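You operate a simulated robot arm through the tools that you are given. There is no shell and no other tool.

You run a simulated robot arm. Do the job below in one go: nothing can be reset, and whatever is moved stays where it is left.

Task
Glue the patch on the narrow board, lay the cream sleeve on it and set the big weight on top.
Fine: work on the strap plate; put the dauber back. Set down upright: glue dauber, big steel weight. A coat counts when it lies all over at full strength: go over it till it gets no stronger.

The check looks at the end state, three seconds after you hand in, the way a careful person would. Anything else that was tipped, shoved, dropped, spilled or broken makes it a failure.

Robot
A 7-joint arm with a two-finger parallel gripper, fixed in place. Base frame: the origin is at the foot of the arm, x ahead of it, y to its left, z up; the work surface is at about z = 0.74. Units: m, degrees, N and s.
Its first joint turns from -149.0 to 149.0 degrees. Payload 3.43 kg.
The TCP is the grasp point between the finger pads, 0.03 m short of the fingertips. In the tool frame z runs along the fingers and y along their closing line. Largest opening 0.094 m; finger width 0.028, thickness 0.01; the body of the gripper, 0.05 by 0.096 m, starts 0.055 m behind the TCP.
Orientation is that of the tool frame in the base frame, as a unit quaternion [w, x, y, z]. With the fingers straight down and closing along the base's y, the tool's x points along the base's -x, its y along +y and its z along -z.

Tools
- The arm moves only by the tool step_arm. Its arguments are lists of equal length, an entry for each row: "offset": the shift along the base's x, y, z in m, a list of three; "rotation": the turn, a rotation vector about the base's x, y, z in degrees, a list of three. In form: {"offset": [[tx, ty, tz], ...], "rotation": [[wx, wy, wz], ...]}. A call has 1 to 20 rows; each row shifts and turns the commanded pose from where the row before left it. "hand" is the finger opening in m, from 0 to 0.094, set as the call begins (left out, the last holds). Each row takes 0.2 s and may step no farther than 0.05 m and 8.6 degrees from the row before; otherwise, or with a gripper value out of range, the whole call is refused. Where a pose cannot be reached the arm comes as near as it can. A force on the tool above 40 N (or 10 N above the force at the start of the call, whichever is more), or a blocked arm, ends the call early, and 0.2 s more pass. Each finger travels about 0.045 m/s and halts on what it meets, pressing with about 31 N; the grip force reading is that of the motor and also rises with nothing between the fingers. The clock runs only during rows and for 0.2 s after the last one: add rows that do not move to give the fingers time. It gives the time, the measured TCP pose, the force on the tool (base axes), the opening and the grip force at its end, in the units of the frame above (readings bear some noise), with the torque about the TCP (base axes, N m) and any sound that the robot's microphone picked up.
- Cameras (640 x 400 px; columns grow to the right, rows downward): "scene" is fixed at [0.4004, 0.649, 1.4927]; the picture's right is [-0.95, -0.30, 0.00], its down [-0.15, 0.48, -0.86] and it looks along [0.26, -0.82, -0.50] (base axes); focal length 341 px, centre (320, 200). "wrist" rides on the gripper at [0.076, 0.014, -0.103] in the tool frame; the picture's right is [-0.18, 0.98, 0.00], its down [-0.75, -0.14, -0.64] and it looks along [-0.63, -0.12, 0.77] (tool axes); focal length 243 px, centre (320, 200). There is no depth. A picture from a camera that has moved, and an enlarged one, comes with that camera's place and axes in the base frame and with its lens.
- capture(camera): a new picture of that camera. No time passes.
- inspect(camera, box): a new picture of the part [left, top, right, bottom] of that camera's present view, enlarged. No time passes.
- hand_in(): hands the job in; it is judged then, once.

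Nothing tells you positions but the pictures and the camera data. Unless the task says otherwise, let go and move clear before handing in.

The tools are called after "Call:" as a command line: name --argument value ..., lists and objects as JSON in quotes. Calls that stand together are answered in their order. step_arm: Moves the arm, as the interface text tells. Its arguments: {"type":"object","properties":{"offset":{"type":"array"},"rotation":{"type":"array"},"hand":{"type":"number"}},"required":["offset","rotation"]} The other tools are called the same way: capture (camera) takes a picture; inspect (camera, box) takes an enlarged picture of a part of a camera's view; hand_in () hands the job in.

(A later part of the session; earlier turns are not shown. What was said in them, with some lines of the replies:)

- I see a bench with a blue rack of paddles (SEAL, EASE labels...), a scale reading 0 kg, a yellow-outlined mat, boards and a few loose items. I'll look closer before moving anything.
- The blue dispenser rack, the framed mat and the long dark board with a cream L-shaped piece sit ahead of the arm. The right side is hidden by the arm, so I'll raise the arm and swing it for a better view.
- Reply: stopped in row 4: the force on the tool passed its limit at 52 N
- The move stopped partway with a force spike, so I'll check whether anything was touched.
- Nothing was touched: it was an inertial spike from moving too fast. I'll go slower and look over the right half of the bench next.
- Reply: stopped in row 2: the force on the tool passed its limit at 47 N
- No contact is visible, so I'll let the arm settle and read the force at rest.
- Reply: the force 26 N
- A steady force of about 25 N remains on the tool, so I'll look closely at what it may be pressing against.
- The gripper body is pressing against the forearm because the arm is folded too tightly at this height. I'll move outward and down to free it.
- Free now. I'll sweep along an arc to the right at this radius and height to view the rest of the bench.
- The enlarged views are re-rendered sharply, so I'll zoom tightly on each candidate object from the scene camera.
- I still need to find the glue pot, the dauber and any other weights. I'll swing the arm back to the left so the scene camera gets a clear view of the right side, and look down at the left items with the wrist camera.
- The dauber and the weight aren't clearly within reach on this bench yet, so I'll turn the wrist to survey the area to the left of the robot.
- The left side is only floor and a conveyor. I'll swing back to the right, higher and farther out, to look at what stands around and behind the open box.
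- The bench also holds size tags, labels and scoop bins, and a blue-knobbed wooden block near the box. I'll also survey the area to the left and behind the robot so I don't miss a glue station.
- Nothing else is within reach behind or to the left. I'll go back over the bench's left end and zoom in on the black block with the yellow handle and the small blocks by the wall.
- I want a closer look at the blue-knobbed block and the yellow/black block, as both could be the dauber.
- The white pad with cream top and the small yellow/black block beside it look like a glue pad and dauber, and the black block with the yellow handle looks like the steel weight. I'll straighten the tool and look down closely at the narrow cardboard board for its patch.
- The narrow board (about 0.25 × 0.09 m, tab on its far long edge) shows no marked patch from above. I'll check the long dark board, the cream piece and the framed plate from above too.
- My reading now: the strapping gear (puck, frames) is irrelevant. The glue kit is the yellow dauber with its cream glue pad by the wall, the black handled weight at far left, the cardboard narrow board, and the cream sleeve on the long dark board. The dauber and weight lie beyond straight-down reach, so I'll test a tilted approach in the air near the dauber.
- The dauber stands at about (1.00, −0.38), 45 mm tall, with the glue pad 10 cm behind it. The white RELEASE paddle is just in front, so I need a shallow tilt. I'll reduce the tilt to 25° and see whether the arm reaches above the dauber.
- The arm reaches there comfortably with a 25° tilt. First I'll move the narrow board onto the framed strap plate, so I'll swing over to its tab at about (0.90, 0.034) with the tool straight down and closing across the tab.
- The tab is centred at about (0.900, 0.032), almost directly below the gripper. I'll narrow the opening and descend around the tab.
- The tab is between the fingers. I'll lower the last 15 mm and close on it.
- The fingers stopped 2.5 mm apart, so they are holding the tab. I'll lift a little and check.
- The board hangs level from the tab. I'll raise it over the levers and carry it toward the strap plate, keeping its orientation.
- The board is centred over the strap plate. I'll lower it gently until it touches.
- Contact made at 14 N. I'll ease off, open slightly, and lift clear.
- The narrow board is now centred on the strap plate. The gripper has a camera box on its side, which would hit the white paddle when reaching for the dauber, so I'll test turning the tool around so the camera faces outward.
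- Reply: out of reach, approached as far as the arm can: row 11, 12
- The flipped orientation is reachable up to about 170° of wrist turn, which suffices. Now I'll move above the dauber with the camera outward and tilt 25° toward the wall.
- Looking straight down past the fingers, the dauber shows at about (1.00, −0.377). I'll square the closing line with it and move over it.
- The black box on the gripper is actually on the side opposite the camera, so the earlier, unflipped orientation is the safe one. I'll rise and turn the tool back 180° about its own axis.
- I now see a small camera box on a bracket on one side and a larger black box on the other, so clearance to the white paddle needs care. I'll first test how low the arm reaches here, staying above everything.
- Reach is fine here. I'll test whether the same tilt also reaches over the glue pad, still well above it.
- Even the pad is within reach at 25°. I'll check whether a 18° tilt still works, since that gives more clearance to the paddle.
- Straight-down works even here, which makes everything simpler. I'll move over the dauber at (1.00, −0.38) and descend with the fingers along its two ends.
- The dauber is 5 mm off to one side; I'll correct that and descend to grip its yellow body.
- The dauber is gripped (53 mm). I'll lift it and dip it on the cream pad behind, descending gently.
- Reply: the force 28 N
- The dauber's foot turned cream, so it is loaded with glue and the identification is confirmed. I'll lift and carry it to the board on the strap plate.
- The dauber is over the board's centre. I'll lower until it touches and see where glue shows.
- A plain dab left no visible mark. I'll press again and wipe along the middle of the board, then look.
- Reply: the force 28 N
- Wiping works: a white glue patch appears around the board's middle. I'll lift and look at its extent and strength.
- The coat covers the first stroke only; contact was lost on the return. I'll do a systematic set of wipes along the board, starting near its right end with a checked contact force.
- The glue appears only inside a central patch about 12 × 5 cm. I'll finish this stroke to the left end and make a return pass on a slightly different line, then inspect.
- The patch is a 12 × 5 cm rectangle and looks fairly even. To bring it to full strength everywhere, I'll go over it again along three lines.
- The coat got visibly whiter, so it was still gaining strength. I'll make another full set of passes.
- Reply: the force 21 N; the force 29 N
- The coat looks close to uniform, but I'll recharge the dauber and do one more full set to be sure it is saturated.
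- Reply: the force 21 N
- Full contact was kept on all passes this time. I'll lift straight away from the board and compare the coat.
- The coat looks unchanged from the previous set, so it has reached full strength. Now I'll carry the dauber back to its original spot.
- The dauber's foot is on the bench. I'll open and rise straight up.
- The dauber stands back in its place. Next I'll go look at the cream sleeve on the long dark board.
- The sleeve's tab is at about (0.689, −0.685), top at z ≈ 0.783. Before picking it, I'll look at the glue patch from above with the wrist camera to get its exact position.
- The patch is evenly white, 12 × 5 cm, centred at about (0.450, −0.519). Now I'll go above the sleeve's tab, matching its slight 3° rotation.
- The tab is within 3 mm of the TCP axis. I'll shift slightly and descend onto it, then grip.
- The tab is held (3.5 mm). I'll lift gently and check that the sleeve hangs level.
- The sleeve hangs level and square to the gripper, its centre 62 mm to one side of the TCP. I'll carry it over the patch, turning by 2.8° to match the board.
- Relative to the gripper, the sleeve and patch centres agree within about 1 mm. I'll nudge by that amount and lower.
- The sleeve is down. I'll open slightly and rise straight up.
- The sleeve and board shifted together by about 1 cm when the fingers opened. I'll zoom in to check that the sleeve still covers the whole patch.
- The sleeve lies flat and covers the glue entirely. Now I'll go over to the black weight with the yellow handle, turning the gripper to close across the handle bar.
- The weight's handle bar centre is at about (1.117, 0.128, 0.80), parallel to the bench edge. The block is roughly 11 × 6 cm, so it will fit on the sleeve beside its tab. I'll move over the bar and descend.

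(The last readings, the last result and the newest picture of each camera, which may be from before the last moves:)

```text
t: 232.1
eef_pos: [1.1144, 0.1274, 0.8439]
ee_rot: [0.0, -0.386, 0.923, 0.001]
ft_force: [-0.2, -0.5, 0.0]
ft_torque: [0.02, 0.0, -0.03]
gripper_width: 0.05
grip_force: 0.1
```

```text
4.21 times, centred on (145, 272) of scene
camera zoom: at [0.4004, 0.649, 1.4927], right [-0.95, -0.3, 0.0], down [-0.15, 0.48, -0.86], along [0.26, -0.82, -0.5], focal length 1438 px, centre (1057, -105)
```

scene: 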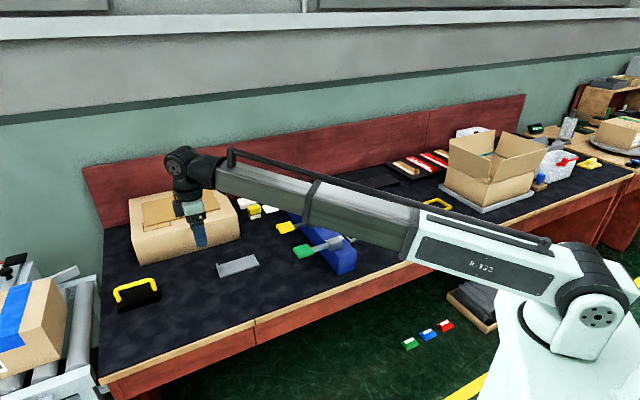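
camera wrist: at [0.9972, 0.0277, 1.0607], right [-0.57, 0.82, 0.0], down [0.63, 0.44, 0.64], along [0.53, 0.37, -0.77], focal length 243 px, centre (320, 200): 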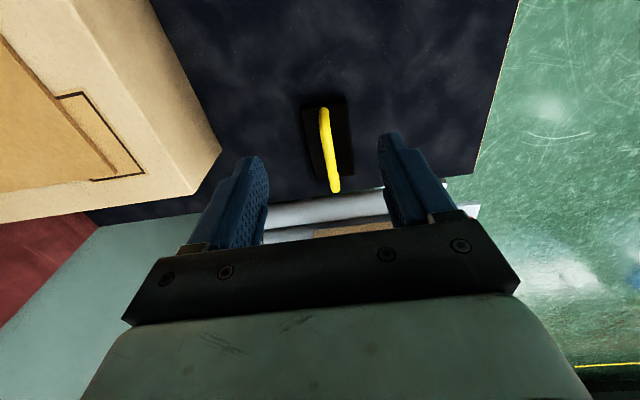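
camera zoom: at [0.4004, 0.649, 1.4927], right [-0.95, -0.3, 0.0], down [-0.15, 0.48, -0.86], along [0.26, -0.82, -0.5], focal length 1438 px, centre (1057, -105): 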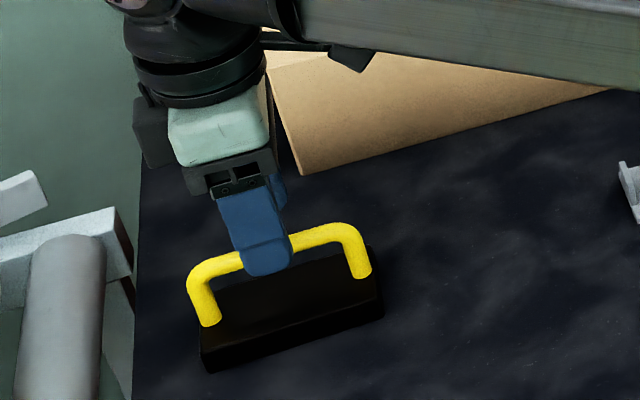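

Call:
step_arm --offset '[[0.0019, 0.0019, -0.015], [0, 0, -0.015], [0, 0, -0.009], [0, 0, 0]]' --rotation '[[0, 0, 0], [0, 0, 0], [0, 0, 0], [0, 0, 0]]'

Call:
inspect --camera "scene" --box '[95, 235, 185, 320]'

Call:
inspect --camera "wrist" --box '[200, 80, 440, 260]'

```text
t: 233.1
eef_pos: [1.1161, 0.1287, 0.8051]
ee_rot: [0.0, -0.385, 0.923, 0.0]
ft_force: [-0.3, -0.2, -0.6]
ft_torque: [0.05, -0.01, 0.01]
gripper_width: 0.0498
grip_force: 0.0
```

```text
4.71 times, centred on (140, 278) of scene
camera zoom: at [0.4004, 0.649, 1.4927], right [-0.95, -0.3, 0.0], down [-0.15, 0.48, -0.86], along [0.26, -0.82, -0.5], focal length 1607 px, centre (1167, -165)
```

zoom: 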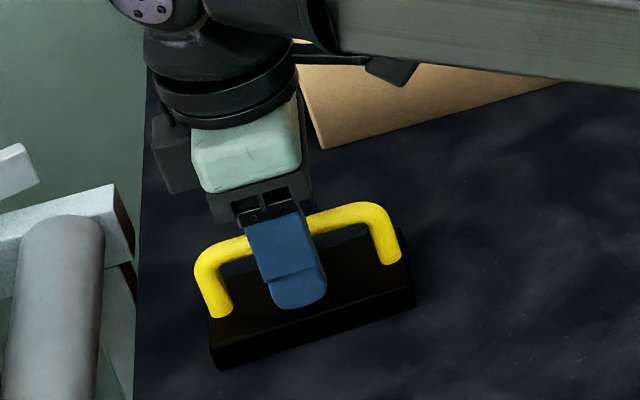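

```text
2.22 times, centred on (320, 170) of wrist
camera zoom: at [1.0536, 0.0842, 0.9069], right [-0.57, 0.82, 0.0], down [0.63, 0.44, 0.64], along [0.53, 0.37, -0.77], focal length 539 px, centre (320, 267)
```

zoom: 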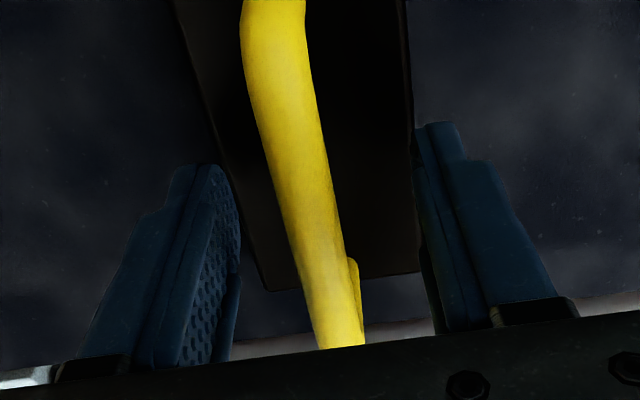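

The bar is between the fingers with clearance to the block. I'll close on it.

Call:
step_arm --hand 0.0 --offset '[[0, 0, 0], [0, 0, 0], [0, 0, 0], [0, 0, 0], [0, 0, 0]]' --rotation '[[0, 0, 0], [0, 0, 0], [0, 0, 0], [0, 0, 0], [0, 0, 0]]'

Call:
step_arm --offset '[[0, 0, 0.002], [0, 0, 0.003], [0, 0, 0.005], [0, 0, 0.005], [0, 0, 0]]' --rotation '[[0, 0, 0], [0, 0, 0], [0, 0, 0], [0, 0, 0], [0, 0, 0]]'

Call:
inspect --camera "scene" --box '[95, 235, 185, 320]'

```text
t: 234.3
eef_pos: [1.1168, 0.1281, 0.806]
ee_rot: [0.0, -0.385, 0.923, 0.0]
ft_force: [4.7, -4.8, 0.8]
ft_torque: [0.17, -0.23, -0.17]
gripper_width: 0.0168
grip_force: 30.9
```

```text
t: 235.5
eef_pos: [1.1186, 0.1276, 0.8186]
ee_rot: [0.0, -0.385, 0.923, 0.001]
ft_force: [0.0, -0.5, -10.4]
ft_torque: [0.01, -0.02, -0.03]
gripper_width: 0.0172
grip_force: 30.9
```

```text
4.71 times, centred on (140, 278) of scene
camera zoom: at [0.4004, 0.649, 1.4927], right [-0.95, -0.3, 0.0], down [-0.15, 0.48, -0.86], along [0.26, -0.82, -0.5], focal length 1607 px, centre (1167, -165)
```

zoom: 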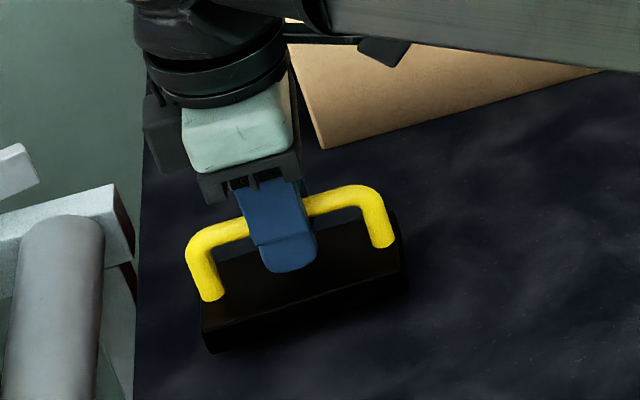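

The weight (about 1 kg) hangs steadily. I'll raise it high and carry it around over the machine toward the strap plate.

Call:
step_arm --offset '[[0, 0, 0.01], [0, 0, 0.02], [0, 0, 0.03], [0, 0, 0.03], [0, 0, 0.03], [0, 0, 0.03], [-0.005, -0.007, 0.02], [-0.01, -0.014, 0.01], [-0.015, -0.021, 0], [-0.019, -0.0265, 0], [-0.0195, -0.027, 0], [-0.0195, -0.027, 0], [-0.0195, -0.027, 0], [-0.0195, -0.027, 0], [-0.0195, -0.027, 0], [-0.0195, -0.027, 0], [-0.0195, -0.027, 0], [-0.0195, -0.027, 0], [-0.012, -0.017, 0], [-0.006, -0.008, 0]]' --rotation '[[0, 0, 0], [0, 0, 0], [0, 0, 0], [0, 0, 0], [0, 0, 0], [0, 0, 0], [0, 0, 0], [0, 0, 0], [0, 0, 0], [0, 0, 0], [0, 0, 0], [0, 0, 0], [0, 0, 0], [0, 0, 0], [0, 0, 0], [0, 0, 0], [0, 0, 0], [0, 0, 0], [0, 0, 0], [0, 0, 0]]'

Call:
inspect --camera "scene" --box '[150, 120, 310, 260]'

```text
t: 239.7
eef_pos: [0.8956, -0.181, 0.9983]
ee_rot: [0.0, -0.385, 0.923, 0.001]
ft_force: [0.2, -0.2, -10.0]
ft_torque: [0.01, 0.01, 0.0]
gripper_width: 0.0172
grip_force: 31.0
```

```text
2.86 times, centred on (230, 190) of scene
camera zoom: at [0.4004, 0.649, 1.4927], right [-0.95, -0.3, 0.0], down [-0.15, 0.48, -0.86], along [0.26, -0.82, -0.5], focal length 976 px, centre (577, 229)
```

zoom: 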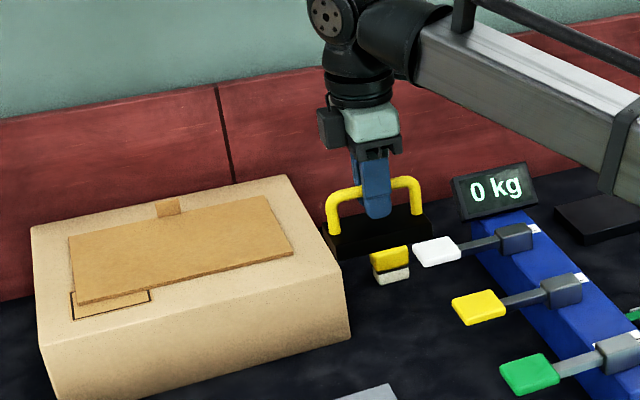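

Call:
step_arm --offset '[[-0.009, -0.012, 0], [-0.015, -0.021, 0], [-0.019, -0.0265, 0], [-0.0195, -0.027, 0], [-0.0195, -0.027, 0], [-0.0195, -0.027, 0], [-0.02, -0.0265, 0], [-0.0205, -0.0245, 0], [-0.022, -0.024, 0], [-0.0233, -0.0233, 0], [-0.0233, -0.0233, 0], [-0.0233, -0.0233, 0], [-0.0233, -0.0233, 0], [-0.0233, -0.0233, 0], [-0.0233, -0.0233, 0], [-0.0233, -0.0233, 0], [-0.0233, -0.0233, -0.005], [-0.015, -0.015, -0.01], [-0.008, -0.008, -0.01], [0, 0, 0]]' --rotation '[[0, 0, 0], [0, 0, 0], [0, 0, 0], [0, 0, 0], [0, 0, 0], [0, 0, 0], [0, 0, 0], [0, 0, 0], [0, 0, 0], [0, 0, 0], [0, 0, 0], [0, 0, 0], [0, 0, 0], [0, 0, 0], [0, 0, 0], [0, 0, 0], [0, 0, 0], [0, 0, 0], [0, 0, 0], [0, 0, 0]]'

Call:
inspect --camera "scene" --box '[330, 120, 450, 240]'

Call:
capture --camera "wrist"

```text
t: 243.9
eef_pos: [0.521, -0.6065, 0.9734]
ee_rot: [-0.001, -0.386, 0.923, 0.002]
ft_force: [-0.4, -0.3, -10.3]
ft_torque: [0.02, -0.01, 0.0]
gripper_width: 0.0171
grip_force: 31.5
```

```text
3.33 times, centred on (390, 180) of scene
camera zoom: at [0.4004, 0.649, 1.4927], right [-0.95, -0.3, 0.0], down [-0.15, 0.48, -0.86], along [0.26, -0.82, -0.5], focal length 1138 px, centre (87, 267)
```

zoom: 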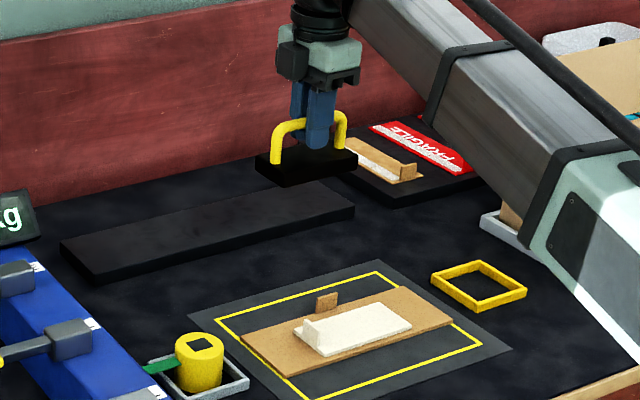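

```text
taken
camera wrist: at [0.4579, -0.6508, 1.0761], right [-0.57, 0.82, 0.0], down [0.63, 0.44, 0.64], along [0.53, 0.37, -0.77], focal length 243 px, centre (320, 200)
```

wrist: 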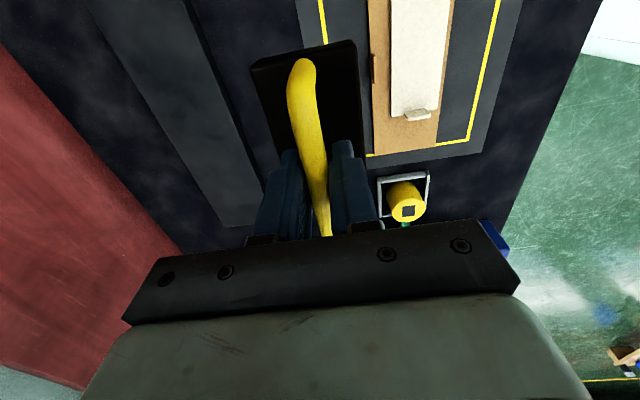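

Now I'll bring the weight in over the sleeve at a safe height.

Call:
step_arm --offset '[[0, 0, -0.02], [-0.008, 0.0075, -0.025], [-0.017, 0.0165, -0.02], [-0.02, 0.019, -0.008], [-0.02, 0.019, 0], [-0.0123, 0.0117, 0], [-0.006, 0.006, 0], [0, 0, 0]]' --rotation '[[0, 0, 0], [0, 0, 0], [0, 0, 0], [0, 0, 0], [0, 0, 0], [0, 0, 0], [0, 0, 0], [0, 0, 0]]'

Call:
inspect --camera "scene" --box '[350, 150, 440, 240]'

Call:
inspect --camera "wrist" --box '[200, 0, 460, 220]'

```text
t: 245.7
eef_pos: [0.4385, -0.528, 0.9027]
ee_rot: [-0.001, -0.385, 0.923, 0.001]
ft_force: [-0.6, 1.0, -11.1]
ft_torque: [0.01, 0.03, 0.0]
gripper_width: 0.0173
grip_force: 30.7
```

```text
4.44 times, centred on (395, 195) of scene
camera zoom: at [0.4004, 0.649, 1.4927], right [-0.95, -0.3, 0.0], down [-0.15, 0.48, -0.86], along [0.26, -0.82, -0.5], focal length 1518 px, centre (-13, 222)
```

zoom: 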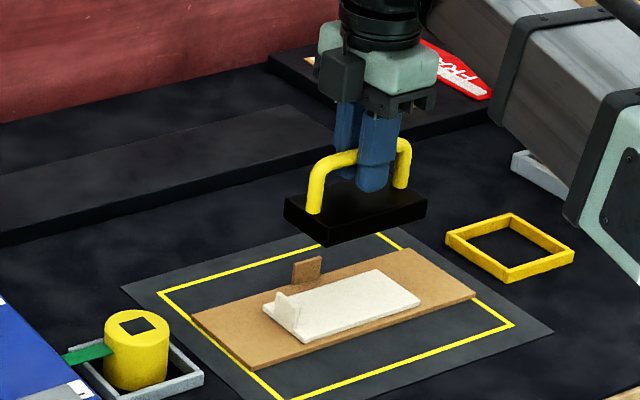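

```text
1.82 times, centred on (330, 110) of wrist
camera zoom: at [0.3749, -0.5713, 1.005], right [-0.57, 0.82, 0.0], down [0.63, 0.44, 0.64], along [0.53, 0.37, -0.77], focal length 441 px, centre (302, 364)
```

zoom: 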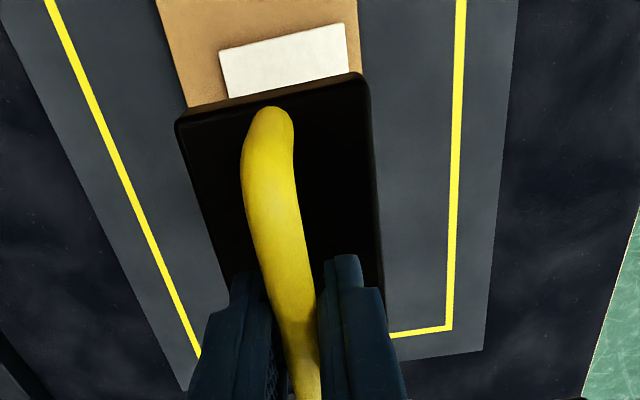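

The weight lines up with the sleeve to within a few millimetres. I'll shift 3 mm away from the tab and lower gently.

Call:
step_arm --offset '[[-0.002, -0.002, -0.01], [0, 0, -0.025], [0, 0, -0.025], [0, 0, -0.012], [0, 0, -0.005], [0, 0, 0]]' --rotation '[[0, 0, 0], [0, 0, 0], [0, 0, 0], [0, 0, 0], [0, 0, 0], [0, 0, 0]]'

Call:
inspect --camera "scene" --box '[360, 175, 430, 235]'

Call:
inspect --camera "wrist" --box '[200, 0, 460, 220]'

```text
t: 247.1
eef_pos: [0.4359, -0.5279, 0.8238]
ee_rot: [-0.001, -0.385, 0.923, 0.001]
ft_force: [-0.1, 0.3, -12.4]
ft_torque: [0.0, 0.03, -0.03]
gripper_width: 0.0171
grip_force: 31.3
```

```text
6.67 times, centred on (395, 205) of scene
camera zoom: at [0.4004, 0.649, 1.4927], right [-0.95, -0.3, 0.0], down [-0.15, 0.48, -0.86], along [0.26, -0.82, -0.5], focal length 2276 px, centre (-180, 167)
```

zoom: 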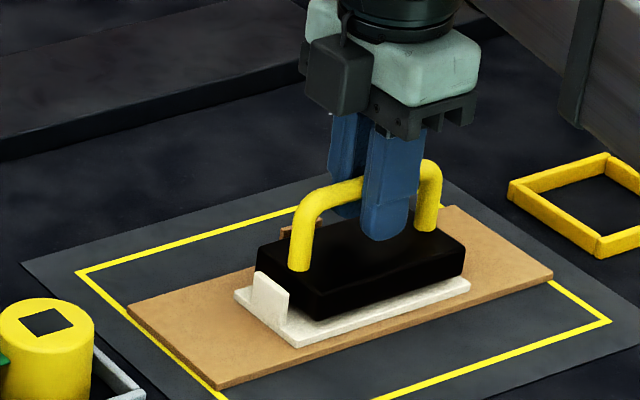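

```text
1.82 times, centred on (330, 110) of wrist
camera zoom: at [0.3731, -0.5726, 0.9262], right [-0.57, 0.82, 0.0], down [0.63, 0.44, 0.64], along [0.53, 0.37, -0.77], focal length 441 px, centre (302, 364)
```

zoom: 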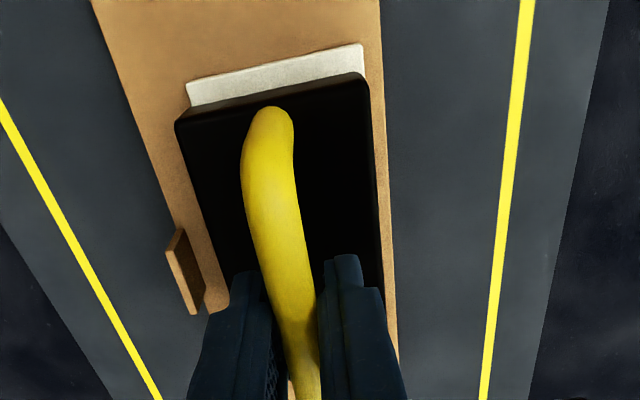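

Call:
step_arm --offset '[[0, 0, -0.002], [0, 0, -0.001], [0, 0, -0.001], [0, 0, 0]]' --rotation '[[0, 0, 0], [0, 0, 0], [0, 0, 0], [0, 0, 0]]'

```text
t: 248.1
eef_pos: [0.4356, -0.5296, 0.8189]
ee_rot: [0.0, -0.385, 0.923, 0.001]
ft_force: [-0.6, 0.0, -11.5]
ft_torque: [0.02, 0.01, 0.0]
gripper_width: 0.0173
grip_force: 31.3
```

Call:
step_arm --offset '[[0, 0, -0.001], [0, 0, -0.001], [0, 0, 0]]' --rotation '[[0, 0, 0], [0, 0, 0], [0, 0, 0]]'

Call:
inspect --camera "scene" --box '[375, 190, 420, 230]'

```text
t: 248.9
eef_pos: [0.4361, -0.5275, 0.8182]
ee_rot: [0.0, -0.385, 0.923, 0.0]
ft_force: [-0.1, 0.2, -8.6]
ft_torque: [0.04, 0.03, -0.04]
gripper_width: 0.017
grip_force: 31.3
```

```text
10.00 times, centred on (398, 210) of scene
camera zoom: at [0.4004, 0.649, 1.4927], right [-0.95, -0.3, 0.0], down [-0.15, 0.48, -0.86], along [0.26, -0.82, -0.5], focal length 3414 px, centre (-455, 100)
```

zoom: 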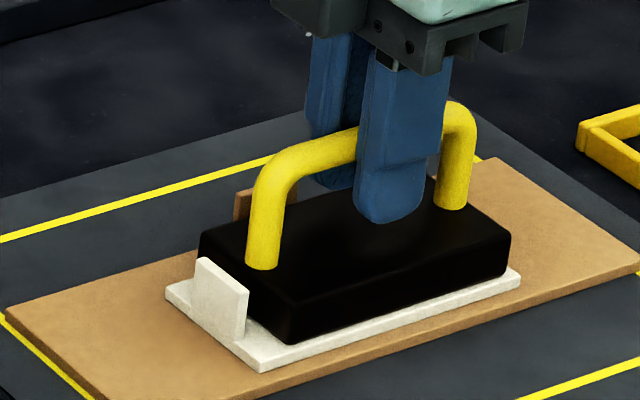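

Call:
step_arm --offset '[[0, 0, -0.0007], [0, 0, -0.0005], [0, 0, 0]]' --rotation '[[0, 0, 0], [0, 0, 0], [0, 0, 0]]'

```text
t: 249.7
eef_pos: [0.4346, -0.5293, 0.8168]
ee_rot: [0.0, -0.386, 0.923, 0.0]
ft_force: [0.9, 0.5, 5.6]
ft_torque: [0.07, -0.04, 0.02]
gripper_width: 0.0172
grip_force: 31.5
```

The weight is fully resting on the sleeve. I'll release and rise straight up.

Call:
step_arm --offset '[[0, 0, 0.0005], [0, 0, 0]]' --rotation '[[0, 0, 0], [0, 0, 0]]'

Call:
step_arm --hand 0.05 --offset '[[0, 0, 0], [0, 0, 0], [0, 0, 0], [0, 0, 0], [0, 0, 0]]' --rotation '[[0, 0, 0], [0, 0, 0], [0, 0, 0], [0, 0, 0], [0, 0, 0]]'

Call:
step_arm --offset '[[0, 0, 0.01], [0, 0, 0.02], [0, 0, 0.03], [0, 0, 0.03], [0.01, -0.01, 0.02], [0.02, -0.02, 0.01], [0.025, -0.025, 0.01], [0.025, -0.025, 0], [0, 0, 0]]' --rotation '[[0, 0, 0], [0, 0, 0], [0, 0, 0], [0, 0, 0], [0, 0, 0], [0, 0, 0], [0, 0, 0], [0, 0, 0], [0, 0, 0]]'

Call:
inspect --camera "scene" --box '[355, 175, 435, 240]'

Call:
capture --camera "scene"

Call:
capture --camera "wrist"

```text
t: 250.3
eef_pos: [0.4347, -0.5299, 0.8178]
ee_rot: [-0.001, -0.385, 0.923, 0.001]
ft_force: [0.1, -1.1, -0.7]
ft_torque: [-0.01, -0.03, 0.01]
gripper_width: 0.0171
grip_force: 30.7
```

```text
t: 251.5
eef_pos: [0.4362, -0.5291, 0.8172]
ee_rot: [0.0, -0.386, 0.922, 0.0]
ft_force: [0.5, -0.1, 0.0]
ft_torque: [-0.02, 0.0, -0.01]
gripper_width: 0.0499
grip_force: 0.0
```

```text
t: 253.5
eef_pos: [0.5165, -0.6088, 0.9495]
ee_rot: [0.0, -0.384, 0.923, 0.001]
ft_force: [-0.2, -0.4, 0.3]
ft_torque: [0.0, 0.03, 0.03]
gripper_width: 0.0498
grip_force: 0.0
```

```text
6.15 times, centred on (395, 208) of scene
camera zoom: at [0.4004, 0.649, 1.4927], right [-0.95, -0.3, 0.0], down [-0.15, 0.48, -0.86], along [0.26, -0.82, -0.5], focal length 2101 px, centre (-142, 154)
```

zoom: 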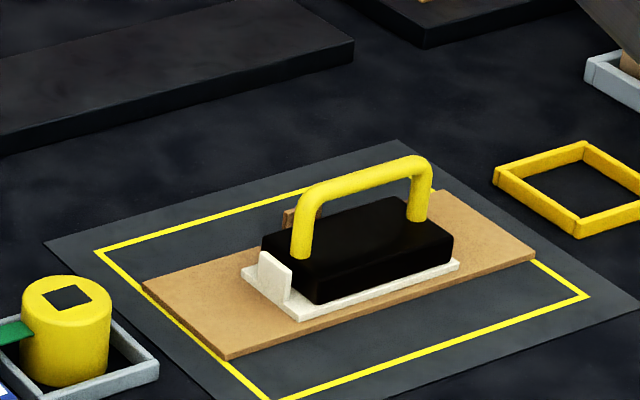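

```text
taken
```

scene: 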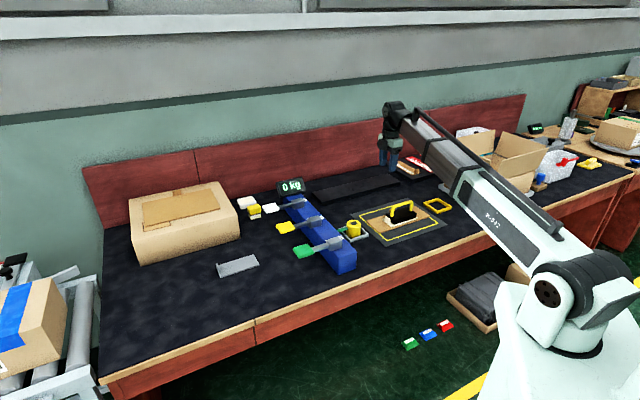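

```text
taken
camera wrist: at [0.4529, -0.653, 1.0515], right [-0.57, 0.82, 0.0], down [0.63, 0.44, 0.64], along [0.53, 0.37, -0.77], focal length 243 px, centre (320, 200)
```

wrist: 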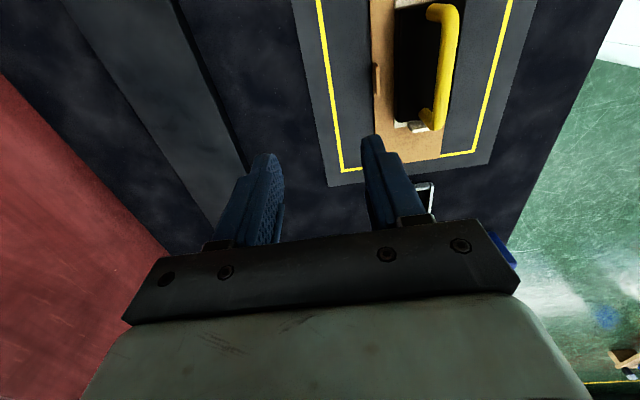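

The weight stands upright on the sleeve. I'll check the stack and the dauber once more up close.

Call:
inspect --camera "scene" --box '[375, 195, 425, 232]'

Call:
inspect --camera "scene" --box '[235, 175, 350, 270]'

Call:
inspect --camera "wrist" --box '[300, 0, 520, 180]'

```text
10.81 times, centred on (400, 214) of scene
camera zoom: at [0.4004, 0.649, 1.4927], right [-0.95, -0.3, 0.0], down [-0.15, 0.48, -0.86], along [0.26, -0.82, -0.5], focal length 3691 px, centre (-545, 54)
```

zoom: 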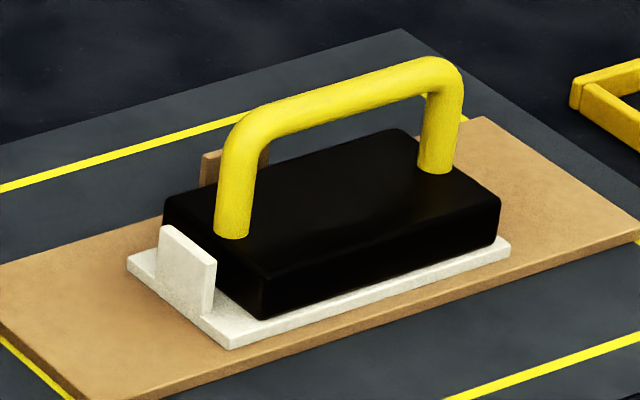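

```text
4.21 times, centred on (292, 222) of scene
camera zoom: at [0.4004, 0.649, 1.4927], right [-0.95, -0.3, 0.0], down [-0.15, 0.48, -0.86], along [0.26, -0.82, -0.5], focal length 1438 px, centre (436, 105)
```

zoom: 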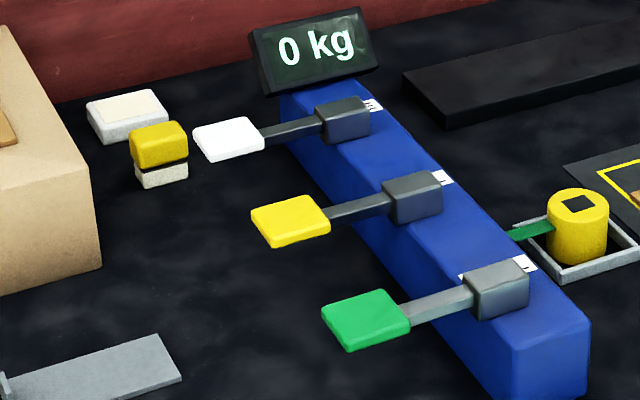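

```text
2.22 times, centred on (410, 90) of wrist
camera zoom: at [0.4529, -0.653, 1.0515], right [-0.57, 0.82, 0.0], down [0.63, 0.44, 0.64], along [0.53, 0.37, -0.77], focal length 539 px, centre (120, 444)
```

zoom: 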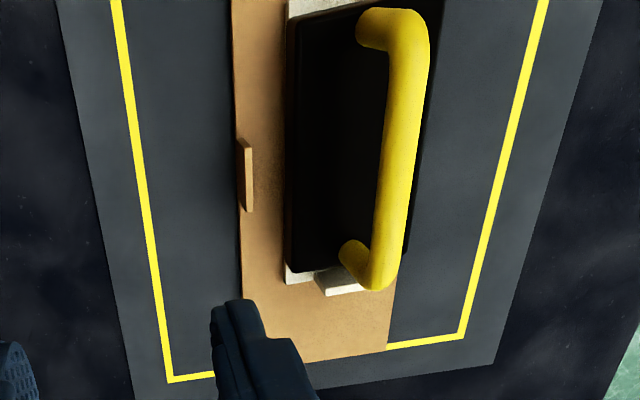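

The stack is as it should be: the narrow board is on the strap plate, the sleeve covers the glued patch, and the weight stands flat on top beside the tab. The dauber is upright in its place and the gripper is clear, so I'm handing in.

Call:
hand_in

```text
The job is handed in.
```

The job is done and handed in; I haven't had a result from the check.

- **Board:** the narrow board lies on the strap plate, the framed grey mat by the strapping machine. When I let go of the sleeve, board and sleeve slid about 1 cm together. One end of the board now sits just past the yellow line, but it is still on the plate.
- **Glue:** I coated the whole patch, about 12 × 5 cm in the middle of the board. I re-dipped the dauber once, and the last set of passes made no visible difference, so I took the coat as full strength.
- **Sleeve and weight:** the cream sleeve lies flat over the glue with none showing. The black weight with the yellow handle stands upright on the sleeve, just clear of its tab.
- **Dauber:** it is back upright beside the glue pad, within a few millimetres of where it started. Its foot still has glue on it.

I saw nothing else touched or moved, and the gripper is empty and clear of the stack.
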